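You operate a simulated robot arm through the tools that you are given. There is no shell and no other tool.

The job below is to be done with a simulated robot arm. You get a single attempt, and the scene is never put back.

TASK
Mix the vial with the yellow band in the yellow rack at low speed until its tablet is gone.
Fine: stand it back in its well, turn the mixer off and rest the yellow bung from the black block on it; leave the other vials. Set down upright: what you pick out.

It is judged by the outcome, as a careful person would: the job done as asked, and still so three seconds after it is handed in. It fails if anything else is knocked over, pushed out of place, dropped, spilled or broken.

THE ROBOT
A 7-joint arm with a two-finger gripper, fixed in place. Base frame: the origin is at the foot of the arm, x ahead of it, y to its left, z up. Units: mm, rad, N and s.
With the tool pointing down near the work surface it reaches from about 300 to 740 mm from the base axis. Its first joint turns from -2.897 to 2.897 rad. Payload 2.94 kg.
The tool frame sits at the grasp point between the pads (the TCP): z along the fingers, y along the line on which they close. The tips reach 30 mm beyond it. The gripper opens to 138 mm. The gripper's body begins 109 mm behind the TCP.
Orientation is told as [roll, pitch, yaw] about the base's x, y, z axes, in that order, counted from this pose: with the fingers straight down and closing along the base's y, the tool's x points along the base's -x, its y along +y and its z along -z.

THE INTERFACE
- The arm moves only by the tool move_arm. Its argument "targets" is a list of rows, each an object (a shift or turn left out is 0, a gripper value left out holds the last) with "jaw": the gripper command, from -1 (shut) to 1 (fully open), values between in proportion; "offset": the shift along the tool's x, y, z in mm, a list of three; "dr": the turn, a rotation vector about the tool's x, y, z in rad, a list of three. In form: [{"jaw": jaw, "offset": [x, y, z], "dr": [ax, ay, az]}, ...]. A call has 1 to 20 rows; each row is the pose to reach, as a shift and turn from the pose commanded when the call began, along the tool's axes at that moment. Each row takes 0.2 s and may step no farther than 50 mm and 0.15 rad from the row before; otherwise, or with a gripper value out of range, the whole call is refused. Where a pose cannot be reached the arm comes as near as it can. A force on the tool above 40 N (or 10 N above the force at the start of the call, whichever is more), or a blocked arm, ends the call early, and 0.2 s more pass. Each finger halts on what it meets, pressing with about 24 N; the grip force reading is that of the motor and also rises with nothing between the fingers. The clock runs only during rows and for 0.2 s after the last one: add rows that repeat a pose to give the fingers time. It gives the time, the measured TCP pose, the force on the tool (base axes), the opening and the grip force at its end, in the units of the frame above (readings bear some noise), with the torque about the TCP (base axes, N m) and any sound that the robot's microphone picked up.
- Cameras (640 x 400 px; columns grow to the right, rows downward): "scene" is fixed at [401.8, 650.4, 1571.8]; the picture's right is [-1.00, -0.03, 0.00], its down [-0.01, 0.44, -0.90] and it looks along [0.02, -0.90, -0.44] (base axes); focal length 340 px, centre (320, 200). "wrist" rides on the gripper at [71, 19, -146] in the tool frame; the picture's right is [-0.26, 0.96, 0.00], its down [-0.85, -0.23, -0.48] and it looks along [-0.46, -0.12, 0.88] (tool axes); focal length 280 px, centre (320, 200).
- grab_frame(camera): a new picture of that camera. It takes no simulated time.
- slide_trunk(by): slides the trunk up (or, below 0, down) by that many mm; the arm rides with it, the base frame stays. It gives what a move gives, with no picture.
- pixel_to_xyz(camera, pixels): for up to 12 pixels [column, row] of the newest picture of that camera ("zoom" is the newest enlarged one), the place [x, y, z] in the base frame of the surface seen there, good to about 3 mm. It takes no simulated time.
- enlarge(camera, box): a new picture of the part [left, top, right, bottom] of that camera's present view, enlarged. It takes no simulated time.
- job_done(): hands the job in; it is judged then, once.

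Open the gripper and draw the arm clear of the work before you hand the job in, unless the task says otherwise.

The tools are called after "Request:" as name(argument=value, ...) on one line, values as JSON. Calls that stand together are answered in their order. move_arm: Moves the arm, as the interface text tells. Its arguments: {"type":"object","properties":{"targets":{"type":"array"}},"required":["targets"]} The other tools are called the same way: slide_trunk (by) slides the trunk up or down; grab_frame (camera) takes a picture; pixel_to_xyz (camera, pixels) gives the place of the surface under pixels of a picture; enlarge (camera, box) takes an enlarged picture of a part of a camera's view; job_done () hands the job in.

At the start:

```text
time: 0.0
position: [90.2, -481.2, 1176.4]
tool_rot: [0.001, 0.002, 0.0]
contact_force: [-0.1, 0.9, 0.3]
ft_torque: [0.03, 0.0, 0.01]
gripper_width: 137.9
finger_force: 0.0
trunk travel left (down, up): [-425.0, 29.0]
```

scene: 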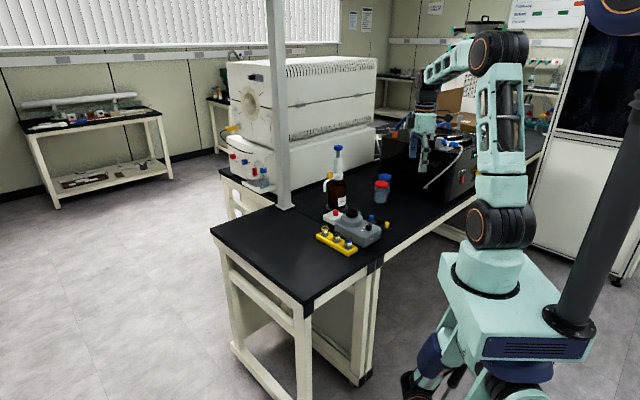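
wrist: 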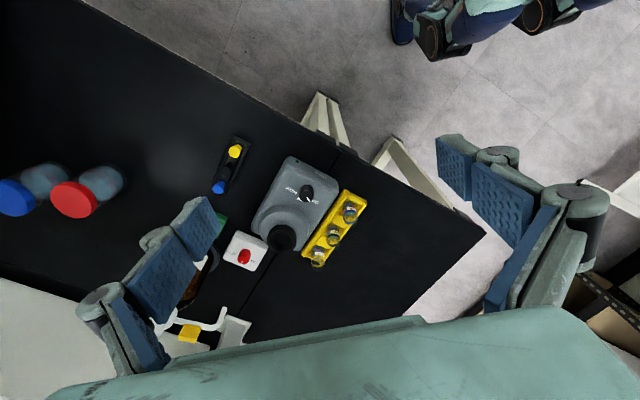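

The wrist picture shows a yellow rack with three vials (around 335,235), a grey mixer (295,205), a red button box (245,250), and a black block with yellow and blue bungs (230,165). I'll enlarge these areas for detail.

Request:
enlarge(camera="wrist", box=[200, 120, 400, 280])

Request:
enlarge(camera="scene", box=[300, 190, 410, 260])

```text
2.50 times, centred on (300, 200) of wrist
```

zoom: 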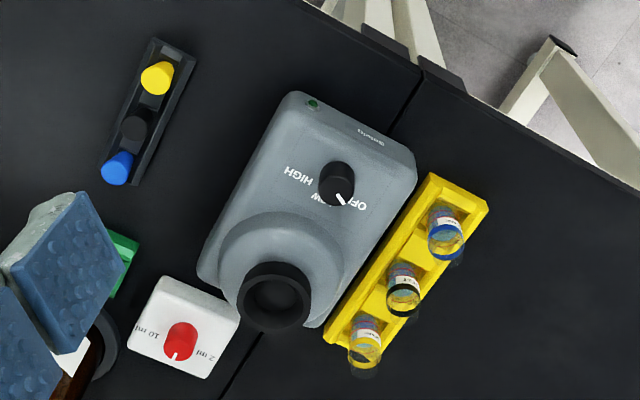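

```text
5.71 times, centred on (355, 225) of scene
```

zoom: 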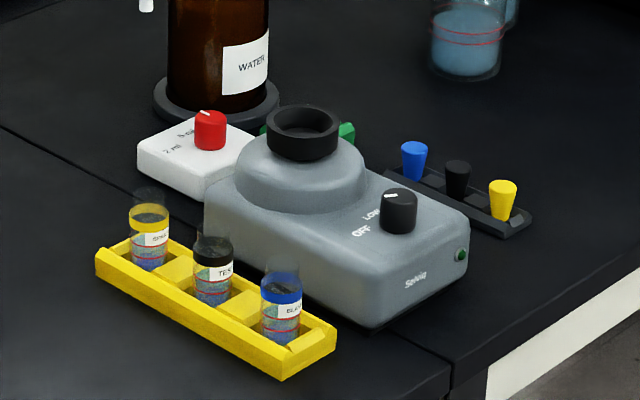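

The scene zoom shows the yellow-banded vial at (149,235), mixer cup at (303,135), knob at (398,210), and yellow bung at (502,200). I measure these places.

Request:
pixel_to_xyz(camera="zoom", pixels=[[149, 212], [149, 240], [212, 245], [281, 283], [303, 112], [303, 150], [398, 195], [502, 186], [457, 165], [414, 147], [208, 114], [180, 330]])

Request:
enlarge(camera="scene", box=[312, 215, 362, 260])

```text
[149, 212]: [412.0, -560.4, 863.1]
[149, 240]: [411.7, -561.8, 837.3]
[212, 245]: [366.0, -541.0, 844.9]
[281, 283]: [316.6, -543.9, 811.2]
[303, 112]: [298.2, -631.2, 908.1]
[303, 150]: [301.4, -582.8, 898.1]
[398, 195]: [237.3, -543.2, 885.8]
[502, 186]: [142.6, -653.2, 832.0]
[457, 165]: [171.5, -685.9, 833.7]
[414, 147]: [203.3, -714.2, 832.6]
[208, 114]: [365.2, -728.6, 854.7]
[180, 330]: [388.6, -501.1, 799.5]
```

```text
8.89 times, centred on (337, 238) of scene
```

zoom: 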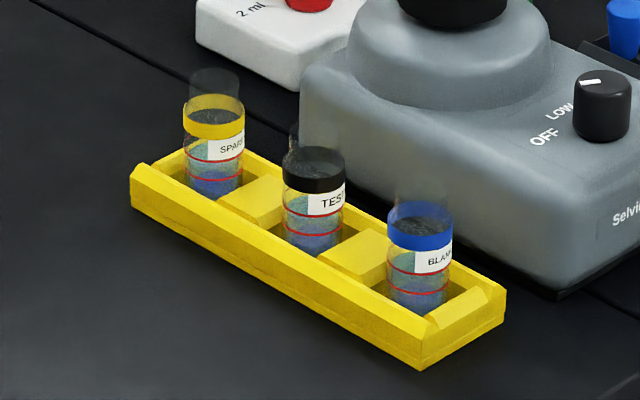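

The vials are labelled SPARE (yellow), TEST (black), BLANK (blue). I now take a wrist zoom on the rack and mixer to measure from above.

Request:
enlarge(camera="wrist", box=[240, 150, 380, 275])

```text
3.20 times, centred on (310, 212) of wrist
```

zoom: 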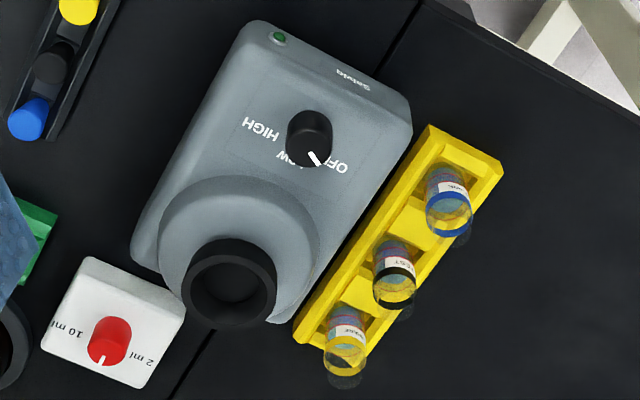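

I measure the vials' rims, mixer cup, knob and rack corners from this zoom (vial caps at (345,350), (395,290), (449,212); cup centre (232,280); knob (308,125)).

Request:
pixel_to_xyz(camera="zoom", pixels=[[345, 345], [345, 375], [395, 288], [449, 210], [232, 285], [190, 280], [272, 280], [232, 242], [308, 122], [430, 130], [300, 335], [500, 165]])

Request:
grab_frame(camera="wrist")

```text
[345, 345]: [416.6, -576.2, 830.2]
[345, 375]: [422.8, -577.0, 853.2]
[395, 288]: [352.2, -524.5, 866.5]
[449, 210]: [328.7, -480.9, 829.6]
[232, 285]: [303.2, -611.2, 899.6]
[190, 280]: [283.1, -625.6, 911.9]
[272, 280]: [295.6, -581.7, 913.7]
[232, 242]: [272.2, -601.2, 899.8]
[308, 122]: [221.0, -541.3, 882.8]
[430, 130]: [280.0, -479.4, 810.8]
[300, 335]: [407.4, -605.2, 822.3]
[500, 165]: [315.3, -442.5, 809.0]
```

```text
taken
```

wrist: 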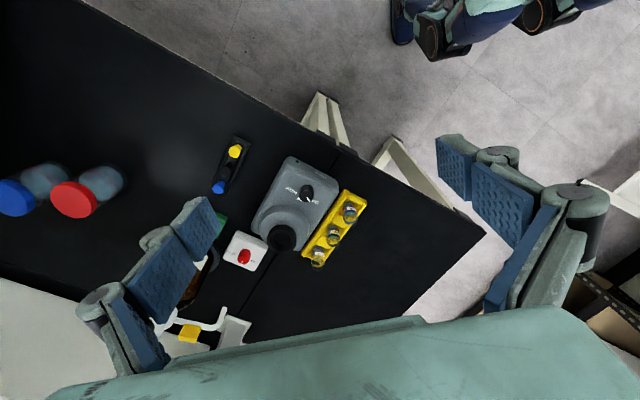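

Before moving, I measure the tall things nearby: bottle and dispenser nozzle around scene (338,150)-(338,190) and the beakers at (382,185), plus the table top.

Request:
enlarge(camera="scene", box=[300, 130, 420, 220])

Request:
pixel_to_xyz(camera="scene", pixels=[[338, 147], [338, 160], [337, 195], [325, 188], [330, 176], [383, 184], [385, 150], [280, 230], [355, 270], [425, 160], [283, 150], [262, 178]])

Request:
pixel_to_xyz(camera="wrist", pixels=[[230, 220], [320, 290], [190, 333], [222, 318], [165, 325], [480, 235], [335, 145], [340, 160], [234, 150], [219, 187], [75, 200], [15, 198]])

```text
4.44 times, centred on (360, 175) of scene
```

zoom: 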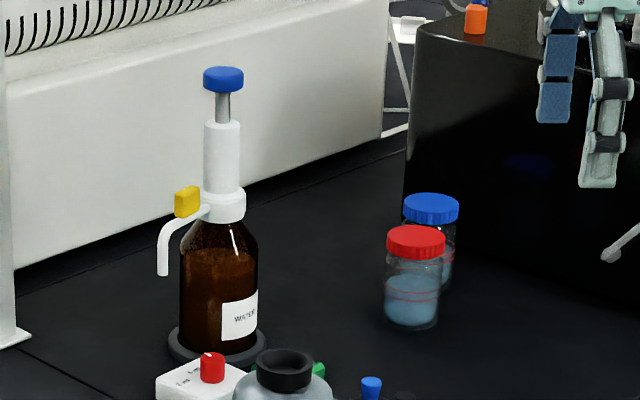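

```text
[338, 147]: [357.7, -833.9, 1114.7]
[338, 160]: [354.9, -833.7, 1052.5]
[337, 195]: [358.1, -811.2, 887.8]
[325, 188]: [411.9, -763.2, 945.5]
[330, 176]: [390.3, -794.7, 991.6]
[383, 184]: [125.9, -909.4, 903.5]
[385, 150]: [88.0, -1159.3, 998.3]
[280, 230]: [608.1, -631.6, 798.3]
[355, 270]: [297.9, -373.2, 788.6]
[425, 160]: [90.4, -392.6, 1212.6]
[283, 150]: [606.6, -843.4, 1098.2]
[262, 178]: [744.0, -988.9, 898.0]
```

```text
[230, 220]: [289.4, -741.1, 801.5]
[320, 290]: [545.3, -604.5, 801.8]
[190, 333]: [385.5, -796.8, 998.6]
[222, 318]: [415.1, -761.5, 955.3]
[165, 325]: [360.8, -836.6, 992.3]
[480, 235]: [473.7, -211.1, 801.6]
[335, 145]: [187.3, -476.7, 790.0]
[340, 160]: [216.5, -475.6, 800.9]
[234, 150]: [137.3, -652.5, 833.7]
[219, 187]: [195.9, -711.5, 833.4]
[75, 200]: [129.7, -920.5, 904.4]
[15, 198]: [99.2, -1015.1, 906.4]
```

The table top is near z=800, rack top about 815, vials' tops about 865, and nothing lies beneath the gripper at (90,-481). I lower the trunk by 200 mm.

Request:
slide_trunk(by=-200)

```text
time: 2.2
position: [90.7, -481.5, 975.1]
tool_rot: [0.0, 0.001, 0.0]
contact_force: [0.1, -0.6, -0.1]
ft_torque: [0.01, 0.01, -0.01]
gripper_width: 138.0
finger_force: 0.0
trunk travel left (down, up): [-225.0, 229.0]
```

The trunk is lowered and the tool hangs at (90.7,-481.5,975). I move over so the wrist camera looks at the mixer knob.

Request:
move_arm(targets=[{"jaw": 1, "offset": [-32, -23, 0]}, {"jaw": 1, "offset": [-64, -46, 0]}, {"jaw": 1, "offset": [-64, -46, 0]}])

Request:
grab_frame(camera="wrist")

```text
time: 3.0
position: [158.7, -529.7, 977.8]
tool_rot: [0.001, -0.001, 0.001]
contact_force: [0.1, 0.8, 1.4]
ft_torque: [0.02, 0.0, 0.01]
gripper_width: 138.1
finger_force: 0.1
trunk travel left (down, up): [-225.0, 229.0]
```

```text
taken
```

wrist: 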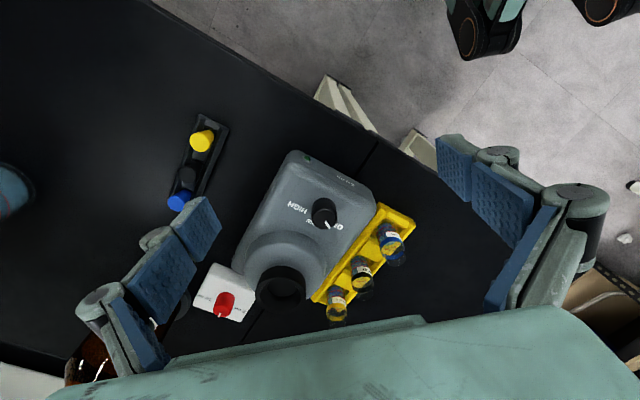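

The knob is near (325,213) of the wrist picture. I enlarge the mixer and measure.

Request:
enlarge(camera="wrist", box=[260, 170, 380, 245])

Request:
pixel_to_xyz(camera="zoom", pixels=[[330, 205], [345, 215], [300, 200], [360, 280], [385, 320], [285, 285], [215, 215], [440, 100], [250, 60], [200, 130], [420, 300], [365, 240]])

```text
5.33 times, centred on (320, 208) of wrist
```

zoom: 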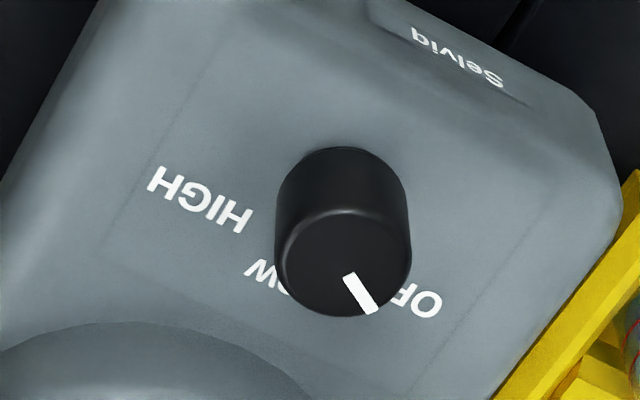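

```text
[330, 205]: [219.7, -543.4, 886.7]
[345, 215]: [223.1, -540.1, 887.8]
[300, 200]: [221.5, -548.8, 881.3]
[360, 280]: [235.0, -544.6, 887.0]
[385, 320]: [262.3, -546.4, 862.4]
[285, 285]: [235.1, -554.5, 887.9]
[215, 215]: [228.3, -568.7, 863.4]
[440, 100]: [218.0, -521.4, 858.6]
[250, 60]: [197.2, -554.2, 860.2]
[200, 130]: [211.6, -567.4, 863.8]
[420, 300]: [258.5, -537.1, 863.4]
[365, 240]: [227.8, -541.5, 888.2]
```

The pointer mark runs from about (350,278) to (372,310), toward OFF. I measure pointer ends, knob rim points and labels.

Request:
pixel_to_xyz(camera="zoom", pixels=[[342, 264], [348, 276], [371, 308], [278, 262], [406, 262], [342, 214], [342, 313], [430, 305], [405, 290], [265, 272], [240, 220], [160, 182]])

Request:
enlarge(camera="scene", box=[345, 212, 385, 240])

```text
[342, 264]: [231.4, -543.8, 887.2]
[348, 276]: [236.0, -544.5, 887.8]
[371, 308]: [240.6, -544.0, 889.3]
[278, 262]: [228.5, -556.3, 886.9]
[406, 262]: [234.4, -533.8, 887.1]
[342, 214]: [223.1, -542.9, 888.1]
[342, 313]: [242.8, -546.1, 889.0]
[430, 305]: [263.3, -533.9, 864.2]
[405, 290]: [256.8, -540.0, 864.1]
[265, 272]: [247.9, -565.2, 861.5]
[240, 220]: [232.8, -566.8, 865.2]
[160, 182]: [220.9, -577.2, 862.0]
```

```text
14.29 times, centred on (365, 226) of scene
```

zoom: 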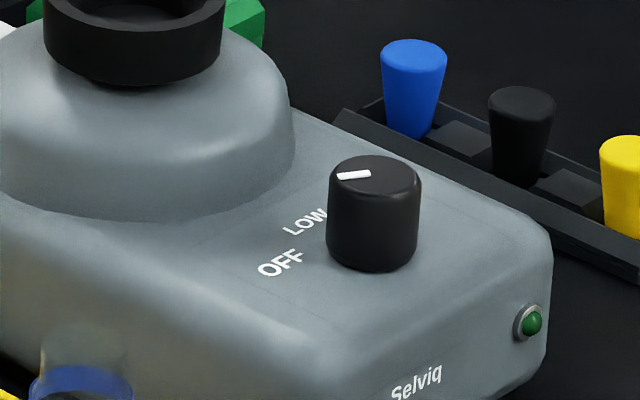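

I measure the LOW and OFF labels and knob in this scene zoom, since LOW at (305,222) and OFF at (280,262) are visible here.

Request:
pixel_to_xyz(camera="zoom", pixels=[[305, 222], [287, 230], [322, 215], [280, 262], [264, 271], [297, 254], [338, 177], [370, 173], [376, 172], [335, 255], [415, 60], [620, 150]])

```text
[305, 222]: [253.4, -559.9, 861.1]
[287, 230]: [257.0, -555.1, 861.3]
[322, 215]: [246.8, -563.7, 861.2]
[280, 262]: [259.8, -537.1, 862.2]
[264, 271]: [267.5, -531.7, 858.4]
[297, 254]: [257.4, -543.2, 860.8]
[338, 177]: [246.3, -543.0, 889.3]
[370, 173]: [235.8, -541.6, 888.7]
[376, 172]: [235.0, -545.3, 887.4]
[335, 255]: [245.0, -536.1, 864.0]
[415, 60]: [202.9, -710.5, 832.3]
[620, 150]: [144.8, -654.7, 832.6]
```

The knob centre is about (232,-544.7), top z 888; pointer now at about 16° (OFF), LOW lies at about -40°, i.e. roughly 57-60° clockwise from above. I first let the arm settle and read the pose before approaching the knob.

Request:
move_arm(targets=[{"jaw": -0.3}, {"jaw": -0.3}, {"jaw": -0.3}])

Request:
enlarge(camera="wrist", box=[260, 170, 380, 245])

Request:
pixel_to_xyz(camera="zoom", pixels=[[342, 264], [285, 262], [400, 262], [342, 222], [342, 305]])

```text
time: 3.8
position: [158.2, -528.5, 977.7]
tool_rot: [0.001, 0.0, 0.0]
contact_force: [0.7, -0.5, 0.9]
ft_torque: [-0.02, -0.01, 0.01]
gripper_width: 48.5
finger_force: 0.1
trunk travel left (down, up): [-225.0, 229.0]
```

```text
5.33 times, centred on (320, 208) of wrist
```

zoom: 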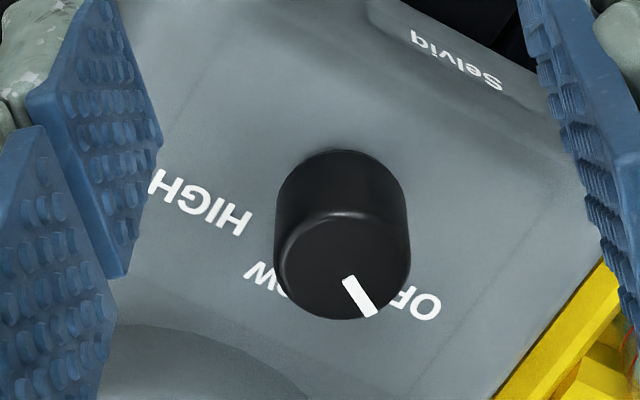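

```text
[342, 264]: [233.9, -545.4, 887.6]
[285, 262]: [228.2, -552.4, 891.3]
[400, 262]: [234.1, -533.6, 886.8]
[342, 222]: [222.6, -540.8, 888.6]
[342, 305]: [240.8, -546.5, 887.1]
```

The jaw is now at 48.5 mm opening and the knob centre remains about (232.5,-545). I move over the knob, keeping height, then check.

Request:
move_arm(targets=[{"jaw": -0.3, "offset": [-37, -8, 0]}, {"jaw": -0.3, "offset": [-74, -16, 0]}, {"jaw": -0.3, "offset": [-74, -16, 0]}, {"jaw": -0.3, "offset": [-74, -16, 0]}])

Request:
grab_frame(camera="wrist")

Request:
enlarge(camera="scene", box=[320, 180, 410, 250])

```text
time: 4.8
position: [229.5, -543.3, 979.5]
tool_rot: [0.001, -0.001, 0.001]
contact_force: [0.4, -0.8, 0.7]
ft_torque: [-0.02, 0.02, 0.01]
gripper_width: 48.1
finger_force: 0.1
trunk travel left (down, up): [-225.0, 229.0]
```

```text
taken
```

wrist: 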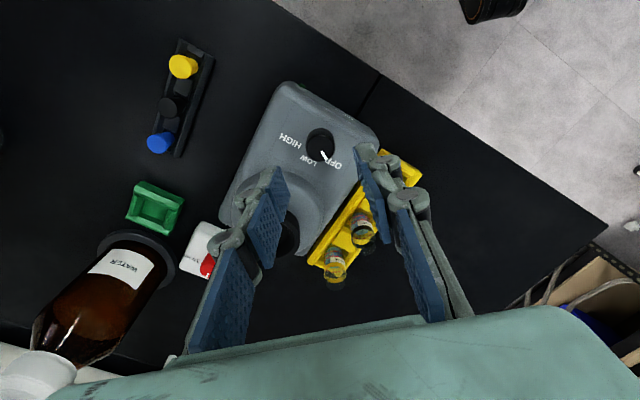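

```text
5.71 times, centred on (365, 215) of scene
```

zoom: 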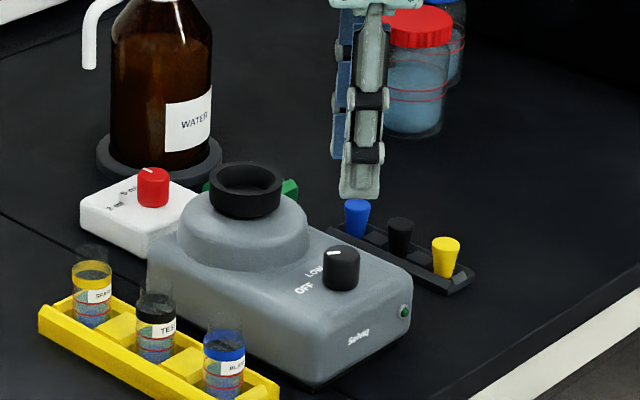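

From here LOW is also visible at (308,160). I enlarge to refine knob centre and label angles.

Request:
enlarge(camera="wrist", box=[260, 110, 380, 185])

Request:
pixel_to_xyz(camera="zoom", pixels=[[320, 190], [265, 190], [380, 190], [320, 140], [320, 240]])

```text
5.33 times, centred on (320, 148) of wrist
```

zoom: 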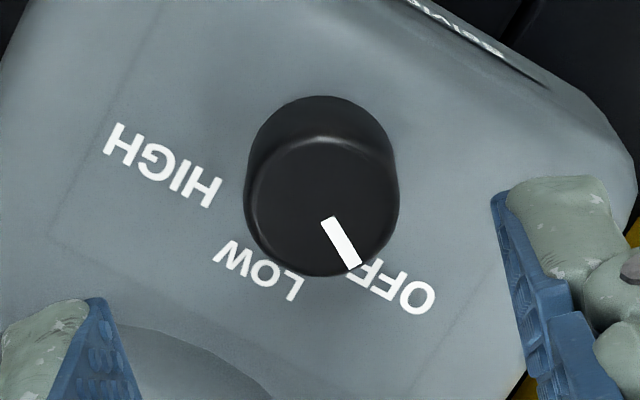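

```text
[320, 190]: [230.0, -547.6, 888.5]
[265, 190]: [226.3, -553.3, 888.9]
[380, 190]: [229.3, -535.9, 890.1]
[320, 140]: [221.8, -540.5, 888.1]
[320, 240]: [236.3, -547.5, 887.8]
```

I measure the knob's top centre (323,206) and labels' centres (258,270), (403,290), (162,165).

Request:
pixel_to_xyz(camera="zoom", pixels=[[323, 206], [320, 206], [326, 206], [252, 206], [394, 206], [323, 142], [323, 270], [258, 270], [403, 290], [162, 165], [327, 220], [355, 265]])

```text
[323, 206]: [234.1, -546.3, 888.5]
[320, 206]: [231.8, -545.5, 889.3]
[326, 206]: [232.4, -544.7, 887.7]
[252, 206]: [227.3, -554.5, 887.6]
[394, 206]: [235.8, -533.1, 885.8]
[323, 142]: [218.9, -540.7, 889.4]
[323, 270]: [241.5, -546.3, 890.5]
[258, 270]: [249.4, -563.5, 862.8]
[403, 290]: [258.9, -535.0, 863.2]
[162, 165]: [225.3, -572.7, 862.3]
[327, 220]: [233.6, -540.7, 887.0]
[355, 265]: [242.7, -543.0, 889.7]
```

The knob centre refines to (231.7,-544.4), with OFF at ~16°, LOW at ~-43°, HIGH at ~-103°, so the turn is about -60° about base z. I centre over it and descend until the tips are at about z=869.

Request:
move_arm(targets=[{"jaw": -0.3, "offset": [-2.2, -1.1, 20]}, {"jaw": -0.3, "offset": [-2.2, -1.1, 40]}, {"jaw": -0.3, "offset": [-2.2, -1.1, 60]}, {"jaw": -0.3, "offset": [-2.2, -1.1, 72]}, {"jaw": -0.3, "offset": [-2.2, -1.1, 80]}, {"jaw": -0.3, "offset": [-2.2, -1.1, 80]}])

Request:
grab_frame(camera="wrist")

Request:
enlarge(camera="scene", box=[340, 195, 400, 240])

```text
time: 6.2
position: [229.9, -543.2, 895.7]
tool_rot: [0.0, -0.001, -0.001]
contact_force: [-0.4, 0.2, 0.2]
ft_torque: [-0.01, 0.0, 0.02]
gripper_width: 48.4
finger_force: 0.1
trunk travel left (down, up): [-225.0, 229.0]
```

```text
taken
```

wrist: 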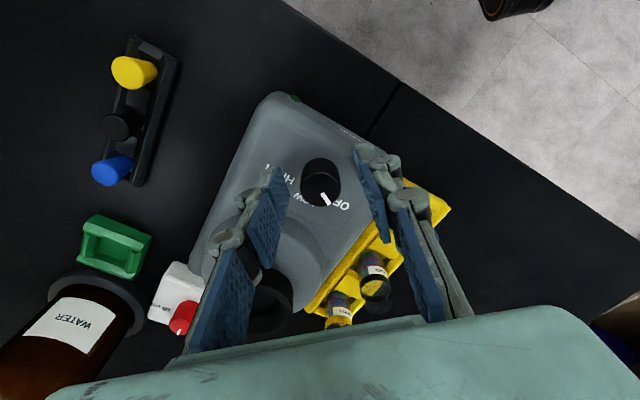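

```text
8.89 times, centred on (370, 218) of scene
```

zoom: 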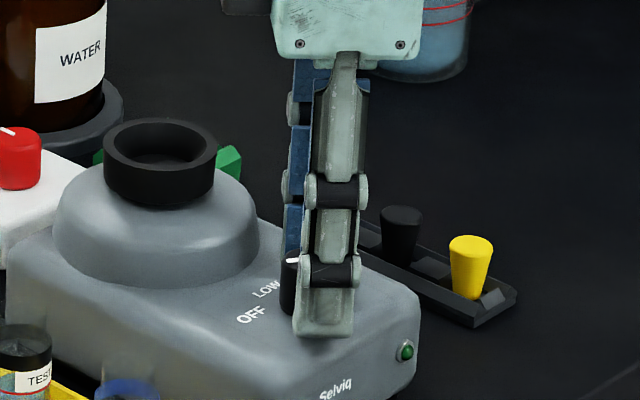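

The fingers straddle the knob (knob at (322,182), tips at (275,175)/(370,160)); the scene view suggests the knob lies about 3 mm farther in +x. I nudge by +2.5 in x and -1 in y, then close gently on the knob.

Request:
move_arm(targets=[{"jaw": -0.3, "offset": [-2.5, -1, 0]}, {"jaw": -0.3, "offset": [-2.5, -1, 0]}, {"jaw": -0.5, "offset": [-2.5, -1, 0]}, {"jaw": -0.6, "offset": [-2.5, -1, 0]}])

Request:
enlarge(camera="wrist", box=[250, 130, 400, 230])

Request:
enlarge(camera="scene", box=[350, 205, 390, 235])

```text
time: 7.2
position: [232.5, -545.3, 896.5]
tool_rot: [0.0, 0.0, 0.0]
contact_force: [0.2, 0.2, 0.5]
ft_torque: [0.0, 0.05, -0.03]
gripper_width: 27.3
finger_force: 0.1
trunk travel left (down, up): [-225.0, 229.0]
```

```text
4.00 times, centred on (325, 180) of wrist
```

zoom: 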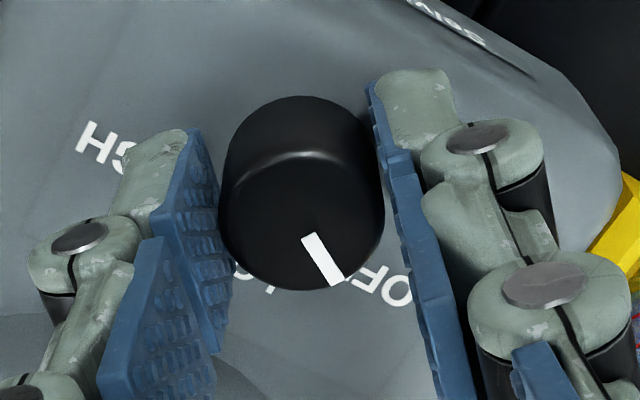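

```text
13.33 times, centred on (370, 220) of scene
```

zoom: 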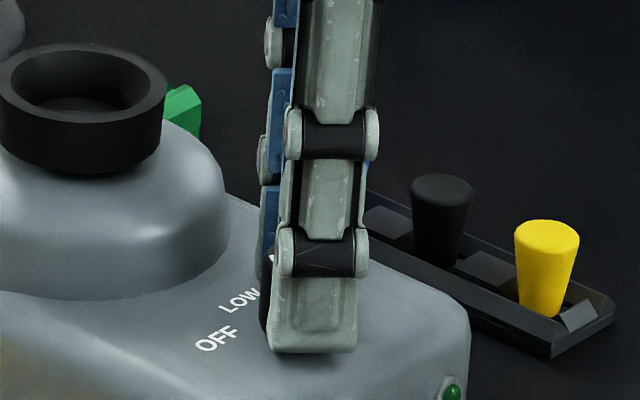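

The knob now sits centred between the pads with about 1 mm clearance each side. I close onto it fully and hold, watching force.

Request:
move_arm(targets=[{"jaw": -0.75, "offset": [0, -0.5, 0]}, {"jaw": -0.9, "offset": [0, -0.5, 0]}, {"jaw": -1, "offset": [0, -0.5, 0]}, {"jaw": -1, "offset": [0, -0.5, 0]}])

```text
time: 8.2
position: [233.4, -544.5, 897.5]
tool_rot: [-0.001, 0.001, 0.0]
contact_force: [-0.7, 4.1, 6.4]
ft_torque: [0.12, 0.2, -0.01]
gripper_width: 25.4
finger_force: 44.9
trunk travel left (down, up): [-225.0, 229.0]
```

The pads hold the knob at 25.4 mm with little side load. I turn the tool clockwise from above (positive about tool z) by 1.05 rad in small steps.

Request:
move_arm(targets=[{"jaw": -1, "dr": [0, 0, 0.12]}, {"jaw": -1, "dr": [0, 0, 0.24]}, {"jaw": -1, "dr": [0, 0, 0.36]}, {"jaw": -1, "dr": [0, 0, 0.48]}, {"jaw": -1, "dr": [0, 0, 0.6]}, {"jaw": -1, "dr": [0, 0, 0.72]}, {"jaw": -1, "dr": [0, 0, 0.84]}, {"jaw": -1, "dr": [0, 0, 0.96]}, {"jaw": -1, "dr": [0, 0, 1.05]}, {"jaw": -1, "dr": [0, 0, 1.05]}])

Request:
enlarge(camera="scene", box=[340, 200, 400, 240])

Request:
grab_frame(camera="wrist")

```text
time: 10.4
position: [232.6, -543.8, 896.9]
tool_rot: [0.0, -0.002, -1.053]
contact_force: [-2.2, 12.6, 4.7]
ft_torque: [0.15, -0.11, -0.02]
gripper_width: 25.1
finger_force: 45.3
trunk travel left (down, up): [-225.0, 229.0]
```

```text
10.00 times, centred on (370, 220) of scene
```

zoom: 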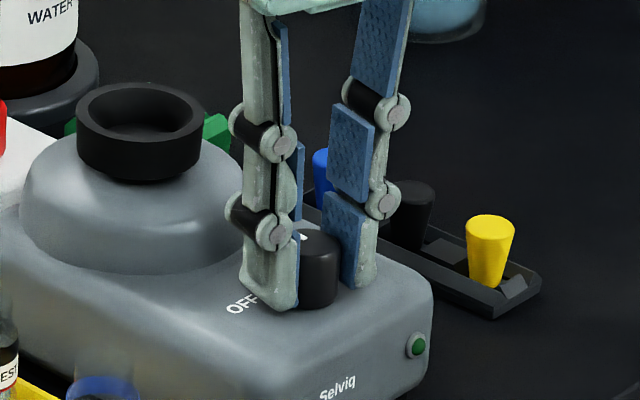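

```text
taken
```

wrist: 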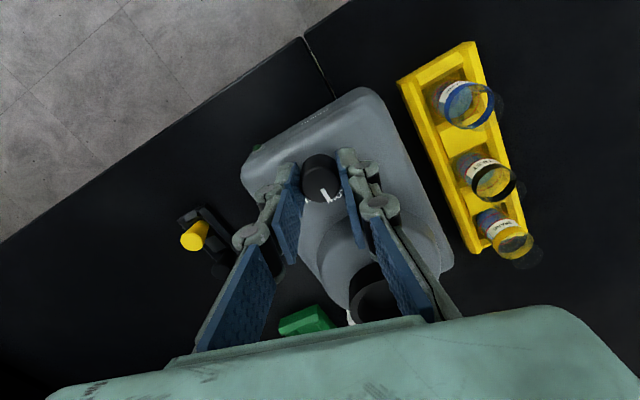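

The tool turned to yaw -1.053 with the knob in grip. I enlarge to see the pointer and the indicator lamp.

Request:
enlarge(camera="wrist", box=[260, 130, 380, 230])

Request:
enlarge(camera="scene", box=[360, 215, 390, 240])

```text
4.00 times, centred on (320, 180) of wrist
```

zoom: 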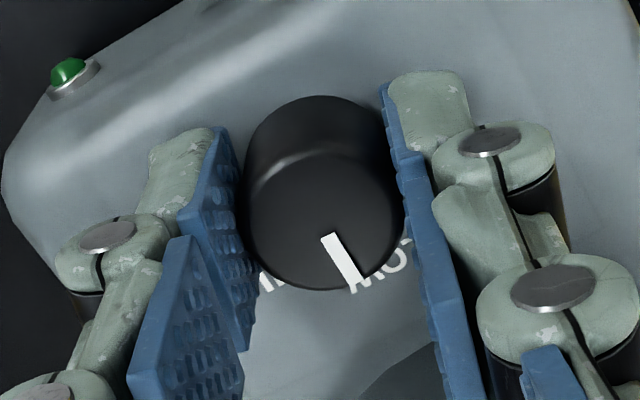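

```text
16.00 times, centred on (375, 228) of scene
```

zoom: 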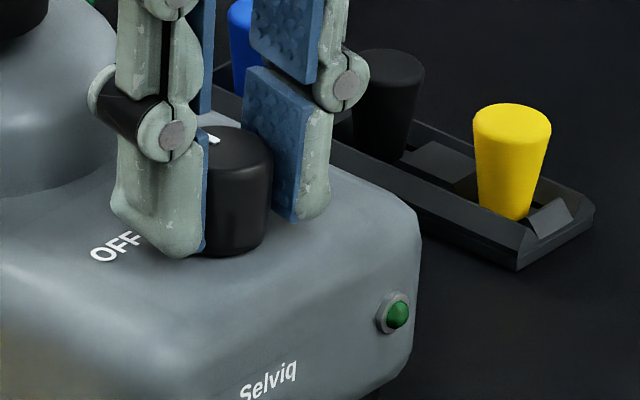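

The pointer in the wrist zoom now points towards LOW's left end. I open the fingers and rise 85 mm to inspect the dial.

Request:
move_arm(targets=[{"jaw": -0.6}, {"jaw": -0.4}, {"jaw": -0.3}, {"jaw": -0.3, "offset": [0, 0, -15]}, {"jaw": -0.3, "offset": [0, 0, -40]}, {"jaw": -0.3, "offset": [0, 0, -65]}, {"jaw": -0.3, "offset": [0, 0, -85]}, {"jaw": -0.3, "offset": [0, 0, -85]}])

Request:
enlarge(camera="wrist", box=[240, 90, 400, 190])

Request:
enlarge(camera="scene", box=[345, 205, 390, 240])

```text
time: 12.2
position: [232.2, -545.7, 979.4]
tool_rot: [0.0, 0.001, -1.051]
contact_force: [-0.3, -0.4, 0.2]
ft_torque: [0.01, 0.03, 0.03]
gripper_width: 48.1
finger_force: 0.0
trunk travel left (down, up): [-225.0, 229.0]
```

```text
4.00 times, centred on (320, 140) of wrist
```

zoom: 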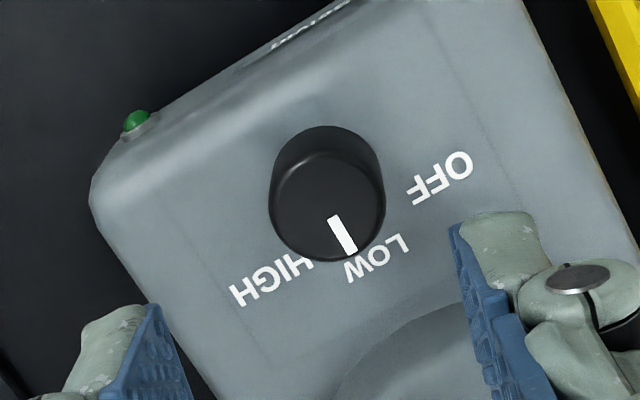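

```text
11.43 times, centred on (368, 222) of scene
```

zoom: 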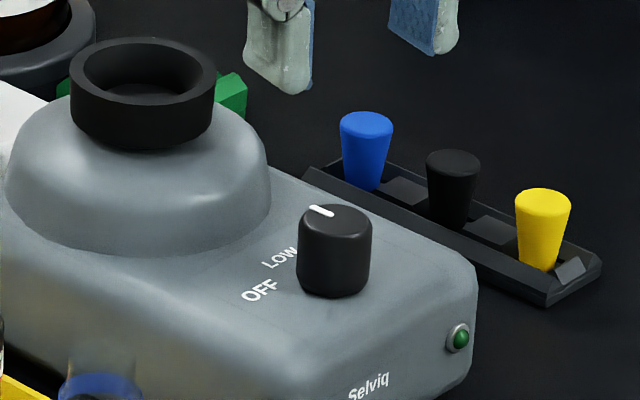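

The pointer now runs (333,217)→(352,255) near LOW at (377,258). I measure its direction against the label's.

Request:
pixel_to_xyz(camera="zoom", pixels=[[310, 222], [322, 250], [286, 185], [322, 180], [340, 210], [299, 210], [370, 250]])

Request:
enlarge(camera="wrist", box=[240, 90, 400, 190])

Request:
pixel_to_xyz(camera="zoom", pixels=[[326, 206], [275, 206], [377, 206], [326, 155], [326, 256], [334, 220], [351, 252], [377, 258], [440, 178], [272, 280], [350, 268], [403, 243]])

```text
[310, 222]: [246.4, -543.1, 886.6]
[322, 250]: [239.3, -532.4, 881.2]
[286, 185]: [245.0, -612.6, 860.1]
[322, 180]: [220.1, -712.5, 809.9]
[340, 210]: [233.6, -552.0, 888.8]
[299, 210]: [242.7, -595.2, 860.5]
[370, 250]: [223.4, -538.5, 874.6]
```

```text
4.00 times, centred on (320, 140) of wrist
```

zoom: 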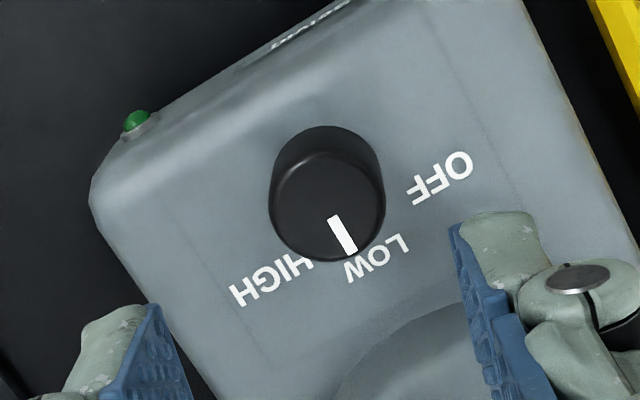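

```text
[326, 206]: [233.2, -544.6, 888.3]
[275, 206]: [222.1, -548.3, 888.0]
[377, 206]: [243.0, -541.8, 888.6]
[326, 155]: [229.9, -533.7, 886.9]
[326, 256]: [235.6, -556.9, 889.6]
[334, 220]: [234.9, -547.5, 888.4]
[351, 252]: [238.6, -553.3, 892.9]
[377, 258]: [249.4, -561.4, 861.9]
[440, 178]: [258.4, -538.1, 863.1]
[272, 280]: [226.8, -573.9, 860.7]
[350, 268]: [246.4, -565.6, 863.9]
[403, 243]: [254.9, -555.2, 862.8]
```

The pointer now lies at about -47°, next to LOW (-42°), so LOW is selected (HIGH is at -101°). I move to a viewpoint over the rack, turning to yaw -0.785 so the fingers would close across the rack.

Request:
move_arm(targets=[{"jaw": -0.3, "offset": [-9, 35, 0], "dr": [0, 0, -0.07]}, {"jaw": -0.3, "offset": [-18, 70, 0], "dr": [0, 0, -0.14]}, {"jaw": -0.3, "offset": [-26, 105, 0], "dr": [0, 0, -0.21]}, {"jaw": -0.3, "offset": [-35, 139, 0], "dr": [0, 0, -0.265]}, {"jaw": -0.3, "offset": [-35, 139, 0], "dr": [0, 0, -0.265]}, {"jaw": -0.3, "offset": [-35, 139, 0], "dr": [0, 0, -0.265]}])

Request:
grab_frame(camera="wrist")

```text
time: 13.6
position: [370.7, -508.3, 980.9]
tool_rot: [0.0, -0.002, -0.786]
contact_force: [-1.0, 1.0, -0.8]
ft_torque: [-0.01, 0.0, 0.01]
gripper_width: 48.2
finger_force: 0.1
trunk travel left (down, up): [-225.0, 229.0]
```

```text
taken
```

wrist: 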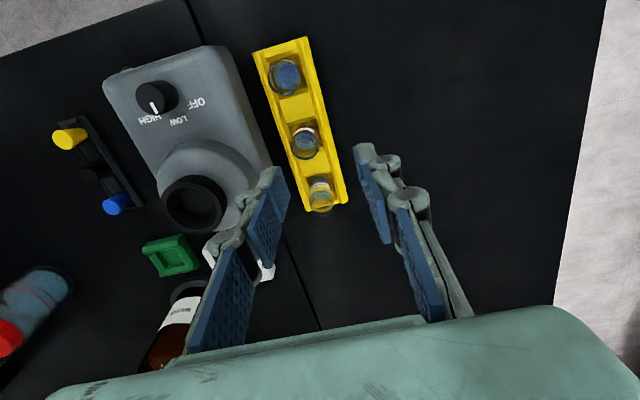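

The rack is in view with the yellow vial at (322,195); the dial is also visible at (157,100). I enlarge both.

Request:
enlarge(camera="wrist", box=[110, 70, 230, 145])

Request:
pixel_to_xyz(camera="zoom", pixels=[[235, 135], [235, 155], [250, 205], [185, 140], [285, 140], [235, 100], [235, 185], [370, 270], [490, 170], [200, 265]])

Request:
enlarge(camera="wrist", box=[240, 30, 400, 230])

```text
5.33 times, centred on (170, 108) of wrist
```

zoom: 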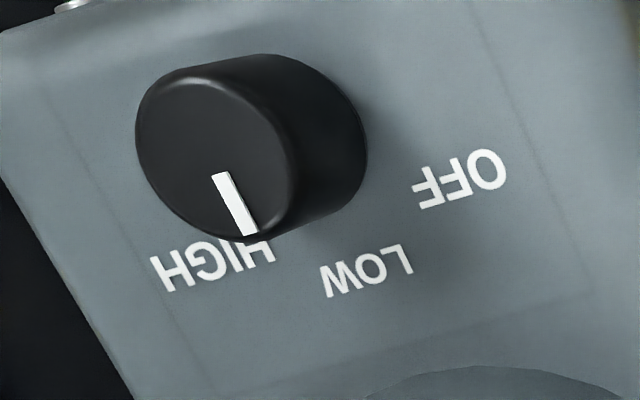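

```text
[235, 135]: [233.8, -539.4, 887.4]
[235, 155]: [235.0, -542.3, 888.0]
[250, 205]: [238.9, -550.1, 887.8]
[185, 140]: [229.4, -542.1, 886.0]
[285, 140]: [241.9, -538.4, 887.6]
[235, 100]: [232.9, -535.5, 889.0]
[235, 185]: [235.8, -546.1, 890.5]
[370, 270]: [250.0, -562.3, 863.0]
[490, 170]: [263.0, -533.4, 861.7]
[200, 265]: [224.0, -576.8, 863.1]
```

```text
2.00 times, centred on (320, 130) of wrist
```

zoom: 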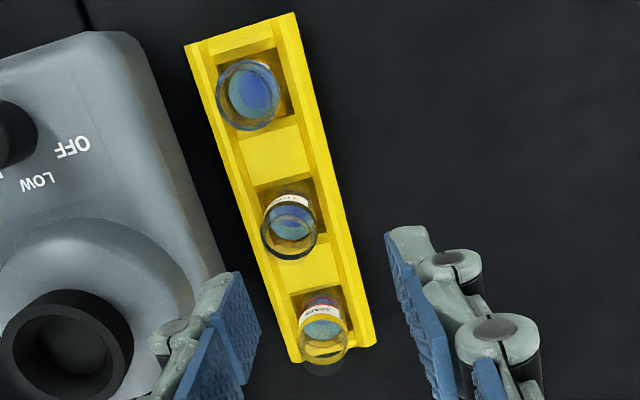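

The pointer at -49° against LOW at -44° confirms LOW. I measure the vial rims and rack edges in this zoom.

Request:
pixel_to_xyz(camera="zoom", pixels=[[323, 328], [300, 325], [346, 325], [323, 318], [323, 375], [292, 230], [249, 95], [296, 350], [372, 345], [190, 48], [296, 16], [325, 290]])

Request:
enlarge(camera="wrist", box=[290, 160, 360, 225])

Request:
pixel_to_xyz(camera="zoom", pixels=[[300, 150], [300, 250], [230, 250], [300, 330], [370, 250], [230, 200], [300, 275], [300, 300], [235, 270], [365, 270], [250, 150], [340, 140]])

```text
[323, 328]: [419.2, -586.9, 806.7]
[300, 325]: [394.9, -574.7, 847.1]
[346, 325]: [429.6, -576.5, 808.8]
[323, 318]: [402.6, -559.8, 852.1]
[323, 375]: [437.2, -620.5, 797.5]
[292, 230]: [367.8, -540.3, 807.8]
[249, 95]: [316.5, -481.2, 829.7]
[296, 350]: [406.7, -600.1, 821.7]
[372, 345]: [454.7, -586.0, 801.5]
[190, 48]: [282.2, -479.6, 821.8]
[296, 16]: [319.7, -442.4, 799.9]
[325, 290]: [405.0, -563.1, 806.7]
```

```text
6.15 times, centred on (325, 192) of wrist
```

zoom: 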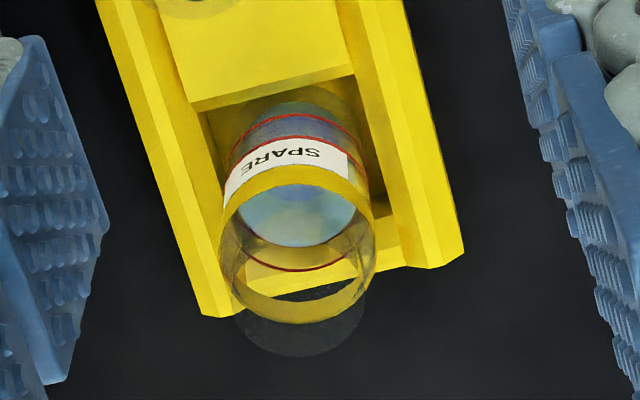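

```text
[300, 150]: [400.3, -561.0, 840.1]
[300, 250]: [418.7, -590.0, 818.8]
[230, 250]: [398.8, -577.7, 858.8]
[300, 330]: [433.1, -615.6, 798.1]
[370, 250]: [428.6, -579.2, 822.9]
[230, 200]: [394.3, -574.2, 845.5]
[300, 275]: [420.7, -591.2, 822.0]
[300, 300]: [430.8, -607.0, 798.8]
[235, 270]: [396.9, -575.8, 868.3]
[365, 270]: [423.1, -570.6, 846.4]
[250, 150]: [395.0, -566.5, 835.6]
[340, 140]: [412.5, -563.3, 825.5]
```

The vial has a yellow band with a narrower clear neck above it (faint ellipse at (300,320)). I take a strong scene zoom to size the vial and see the tablet.

Request:
enlarge(camera="scene", box=[308, 215, 336, 250])

Request:
pixel_to_xyz(camera="zoom", pixels=[[320, 60], [320, 100], [320, 140], [320, 200], [320, 260], [320, 330]])

```text
11.43 times, centred on (322, 232) of scene
```

zoom: 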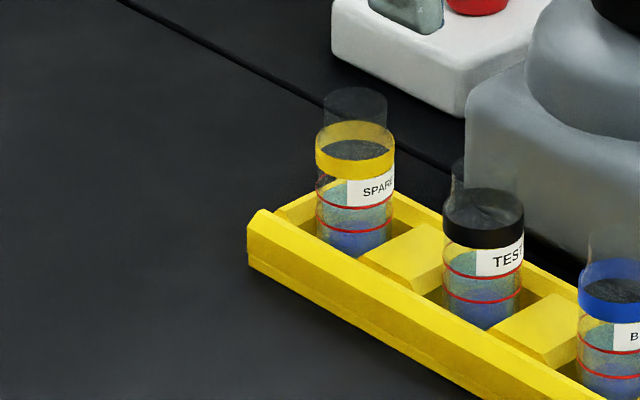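

```text
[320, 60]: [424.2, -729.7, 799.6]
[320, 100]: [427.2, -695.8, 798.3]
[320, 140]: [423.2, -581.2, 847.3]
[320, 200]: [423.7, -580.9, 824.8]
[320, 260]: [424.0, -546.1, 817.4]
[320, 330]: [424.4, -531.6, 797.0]
```

The vial body is ~29 mm across (centre about (410,-574.5)), band top near z 847, neck ~23 mm up to ~863. I move above it at the same height with the jaw at about 56 mm, then look again.

Request:
move_arm(targets=[{"jaw": -0.19, "offset": [-37, -9.5, 0]}, {"jaw": -0.19, "offset": [-74.6, -19, 0]}, {"jaw": -0.19, "offset": [-74.6, -19, 20]}, {"jaw": -0.19, "offset": [-74.6, -19, 40]}, {"jaw": -0.19, "offset": [-74.6, -19, 40]}])

Request:
grab_frame(camera="wrist")

Request:
enlarge(camera="scene", box=[300, 200, 350, 250])

```text
time: 14.8
position: [406.7, -568.9, 941.5]
tool_rot: [0.0, 0.0, -0.786]
contact_force: [0.9, -0.4, -0.3]
ft_torque: [0.01, 0.01, -0.06]
gripper_width: 56.1
finger_force: 0.1
out of reach, approached as far as the arm can: row 2, 3, 4, 5
trunk travel left (down, up): [-225.0, 229.0]
```

```text
taken
```

wrist: 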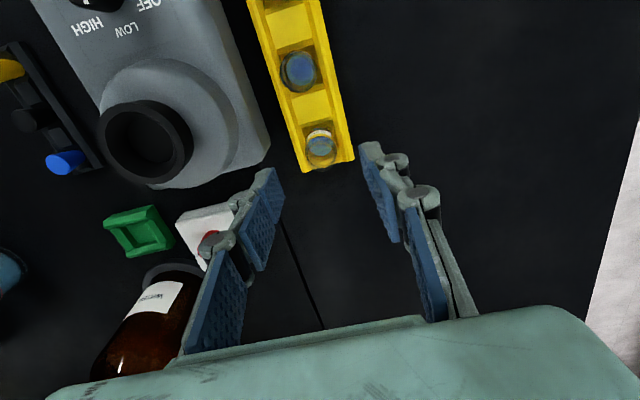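

```text
8.00 times, centred on (325, 225) of scene
```

zoom: 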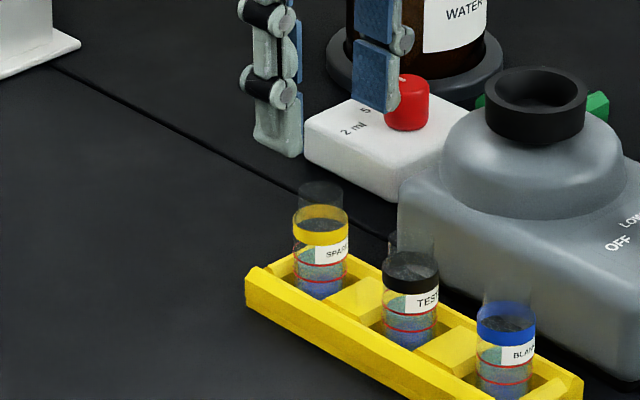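

The reading says rows 2–5 were just out of reach (6 mm short at radius 699). I'll draw back and up, lower the trunk by 100 mm so the shoulder sits lower, and try again.

Request:
move_arm(targets=[{"jaw": -0.19, "offset": [20, 4, -35]}, {"jaw": -0.19, "offset": [50, 9, -65]}, {"jaw": -0.19, "offset": [80, 14, -95]}, {"jaw": -0.19, "offset": [98, 17, -110]}, {"jaw": -0.19, "offset": [98, 17, -110]}])

Request:
slide_trunk(by=-100)

```text
time: 16.0
position: [348.1, -488.4, 1050.5]
tool_rot: [0.0, 0.0, -0.786]
contact_force: [-0.3, 0.1, 0.2]
ft_torque: [-0.02, 0.01, 0.02]
gripper_width: 55.7
finger_force: 0.2
trunk travel left (down, up): [-225.0, 229.0]
```

```text
time: 17.3
position: [348.4, -489.9, 950.8]
tool_rot: [0.0, 0.0, -0.786]
contact_force: [0.6, 0.0, -0.7]
ft_torque: [-0.02, -0.02, 0.02]
gripper_width: 56.0
finger_force: 0.0
trunk travel left (down, up): [-125.0, 329.0]
```

Now at (348,-490,951) with the trunk 100 mm lower. I move out over the yellow vial again, staying above it.

Request:
move_arm(targets=[{"jaw": -0.19, "offset": [-35, -5.5, 0]}, {"jaw": -0.19, "offset": [-70, -11, 0]}, {"jaw": -0.19, "offset": [-103.4, -16.3, 0]}, {"jaw": -0.19, "offset": [-103.4, -16.3, 0]}, {"jaw": -0.19, "offset": [-103.4, -16.3, 0]}])

Request:
grab_frame(camera="wrist")

Request:
grab_frame(camera="scene")

```text
time: 18.5
position: [382.4, -539.4, 940.4]
tool_rot: [0.001, -0.001, -0.786]
contact_force: [-0.2, -0.6, -0.3]
ft_torque: [0.0, -0.01, -0.02]
gripper_width: 55.9
finger_force: 0.0
out of reach, approached as far as the arm can: row 2, 3, 4, 5
trunk travel left (down, up): [-125.0, 329.0]
```

```text
taken
```

wrist: 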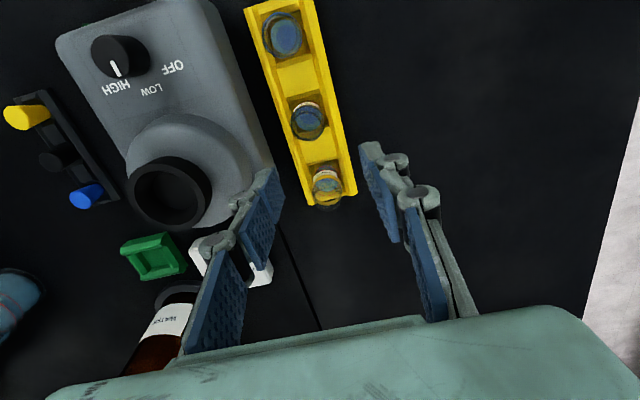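

```text
taken
```

scene: 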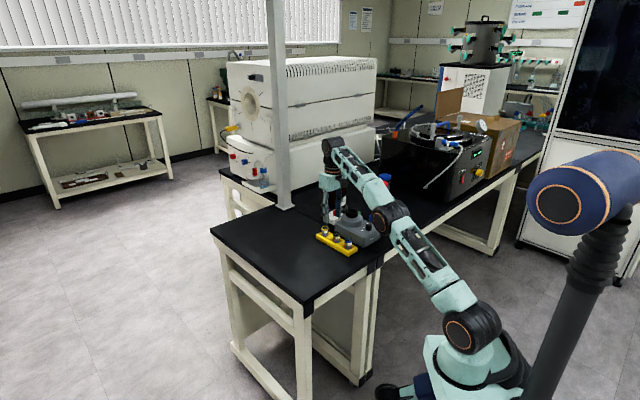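

Lowering made reach worse (661 mm), so the shoulder needs to be higher. I raise the trunk by 210 mm (straight up, nothing above the gripper).

Request:
slide_trunk(by=210)

```text
time: 20.8
position: [381.2, -537.9, 1150.5]
tool_rot: [0.001, 0.0, -0.784]
contact_force: [0.1, -0.9, -0.1]
ft_torque: [0.02, -0.01, -0.02]
gripper_width: 55.9
finger_force: 0.2
trunk travel left (down, up): [-335.0, 119.0]
```

At (381,-538,1150). I come down 190 mm in steps over the rack's far end, staying well above the vials (tips would be at ~930), and move outward.

Request:
move_arm(targets=[{"jaw": -0.19, "offset": [0, 0, 40]}, {"jaw": -0.19, "offset": [0, 0, 80]}, {"jaw": -0.19, "offset": [0, 0, 120]}, {"jaw": -0.19, "offset": [0, 0, 160]}, {"jaw": -0.19, "offset": [0, 0, 190]}, {"jaw": -0.19, "offset": [0, 0, 190]}])

```text
time: 22.1
position: [382.3, -534.9, 960.5]
tool_rot: [-0.001, -0.001, -0.786]
contact_force: [-0.7, 0.7, -0.4]
ft_torque: [0.01, 0.04, 0.0]
gripper_width: 56.1
finger_force: 0.0
trunk travel left (down, up): [-335.0, 119.0]
```

Position is (382,-535,960). I move out over the yellow vial's centre (410,-574.5).

Request:
move_arm(targets=[{"jaw": -0.19, "offset": [-24, -4, 0]}, {"jaw": -0.19, "offset": [-47.6, -8.4, 0]}, {"jaw": -0.19, "offset": [-47.6, -8.4, 20]}, {"jaw": -0.19, "offset": [-47.6, -8.4, 20]}])

Request:
grab_frame(camera="wrist")

Request:
enlarge(camera="scene", box=[300, 200, 350, 250])

```text
time: 23.1
position: [408.1, -576.8, 940.7]
tool_rot: [0.0, -0.002, -0.787]
contact_force: [-0.6, -0.4, 0.0]
ft_torque: [0.0, -0.03, -0.04]
gripper_width: 55.8
finger_force: 0.0
trunk travel left (down, up): [-335.0, 119.0]
```

```text
taken
```

wrist: 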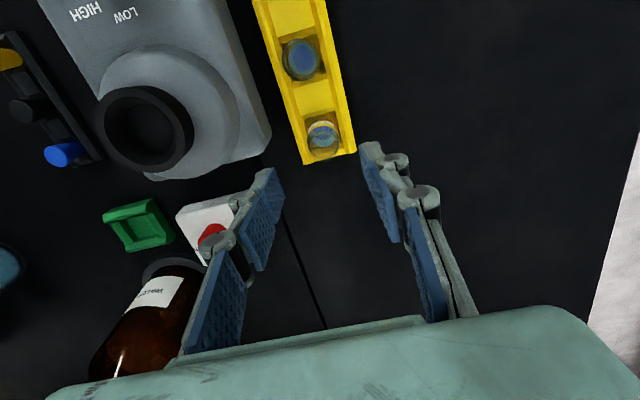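

```text
8.00 times, centred on (325, 225) of scene
```

zoom: 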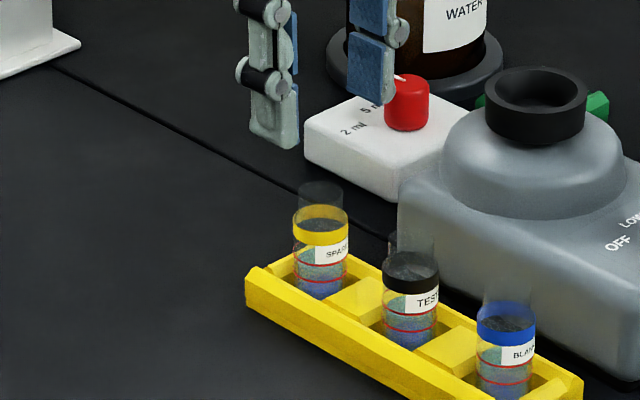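

The arm now reaches: (408.1,-576.8,940.7). The tool axis at rim height should project to about (320,147) in the wrist picture; I enlarge to compare with the vial's rim.

Request:
enlarge(camera="wrist", box=[280, 105, 360, 175])

```text
5.71 times, centred on (320, 140) of wrist
```

zoom: 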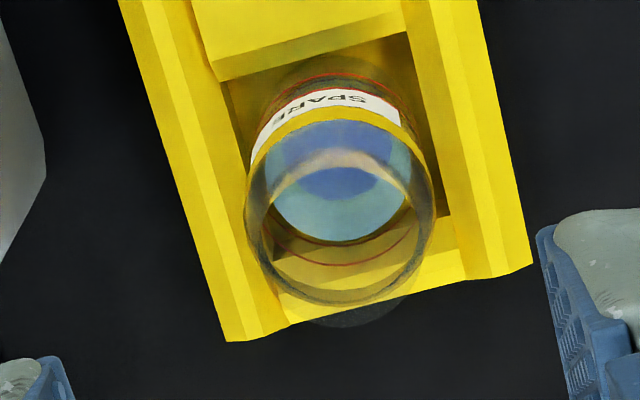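

The vial's band centre at zoom (339,205) lies about 3 mm in tool +y and 1 mm in tool +x from the tool axis. I correct and descend to about z=858 (tips ~828, just above the rack walls at 822).

Request:
move_arm(targets=[{"jaw": -0.19, "offset": [1, 3, 20]}, {"jaw": -0.19, "offset": [1, 3, 40]}, {"jaw": -0.19, "offset": [1, 3, 60]}, {"jaw": -0.19, "offset": [1, 3, 72]}, {"jaw": -0.19, "offset": [1, 3, 81]}, {"jaw": -0.19, "offset": [1, 3, 81]}])

Request:
grab_frame(camera="wrist")

Request:
enlarge(camera="scene", box=[305, 205, 345, 250])

```text
time: 24.6
position: [411.0, -576.1, 859.8]
tool_rot: [-0.001, -0.001, -0.786]
contact_force: [0.0, 0.6, 0.3]
ft_torque: [0.0, 0.02, 0.0]
gripper_width: 55.9
finger_force: 0.0
trunk travel left (down, up): [-335.0, 119.0]
```

```text
taken
```

wrist: 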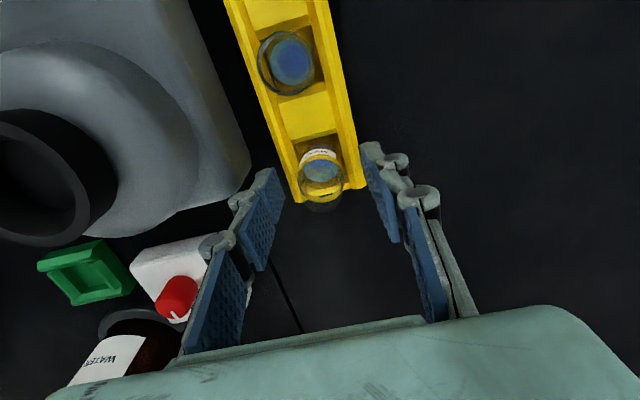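

```text
8.89 times, centred on (325, 228) of scene
```

zoom: 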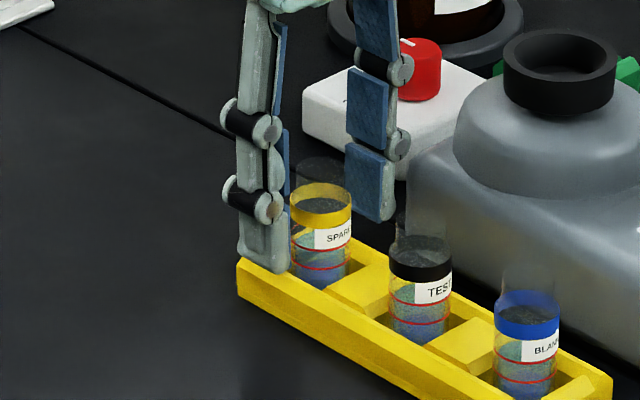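

The tips straddle the vial just above the rack. I enlarge the wrist view to check centring before closing.

Request:
enlarge(camera="wrist", box=[260, 135, 390, 225])

```text
4.44 times, centred on (325, 180) of wrist
```

zoom: 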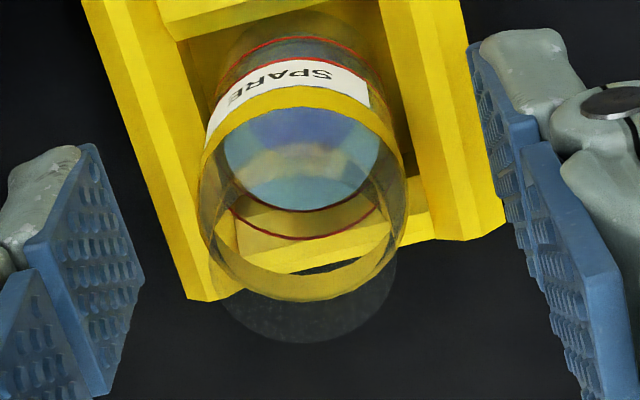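

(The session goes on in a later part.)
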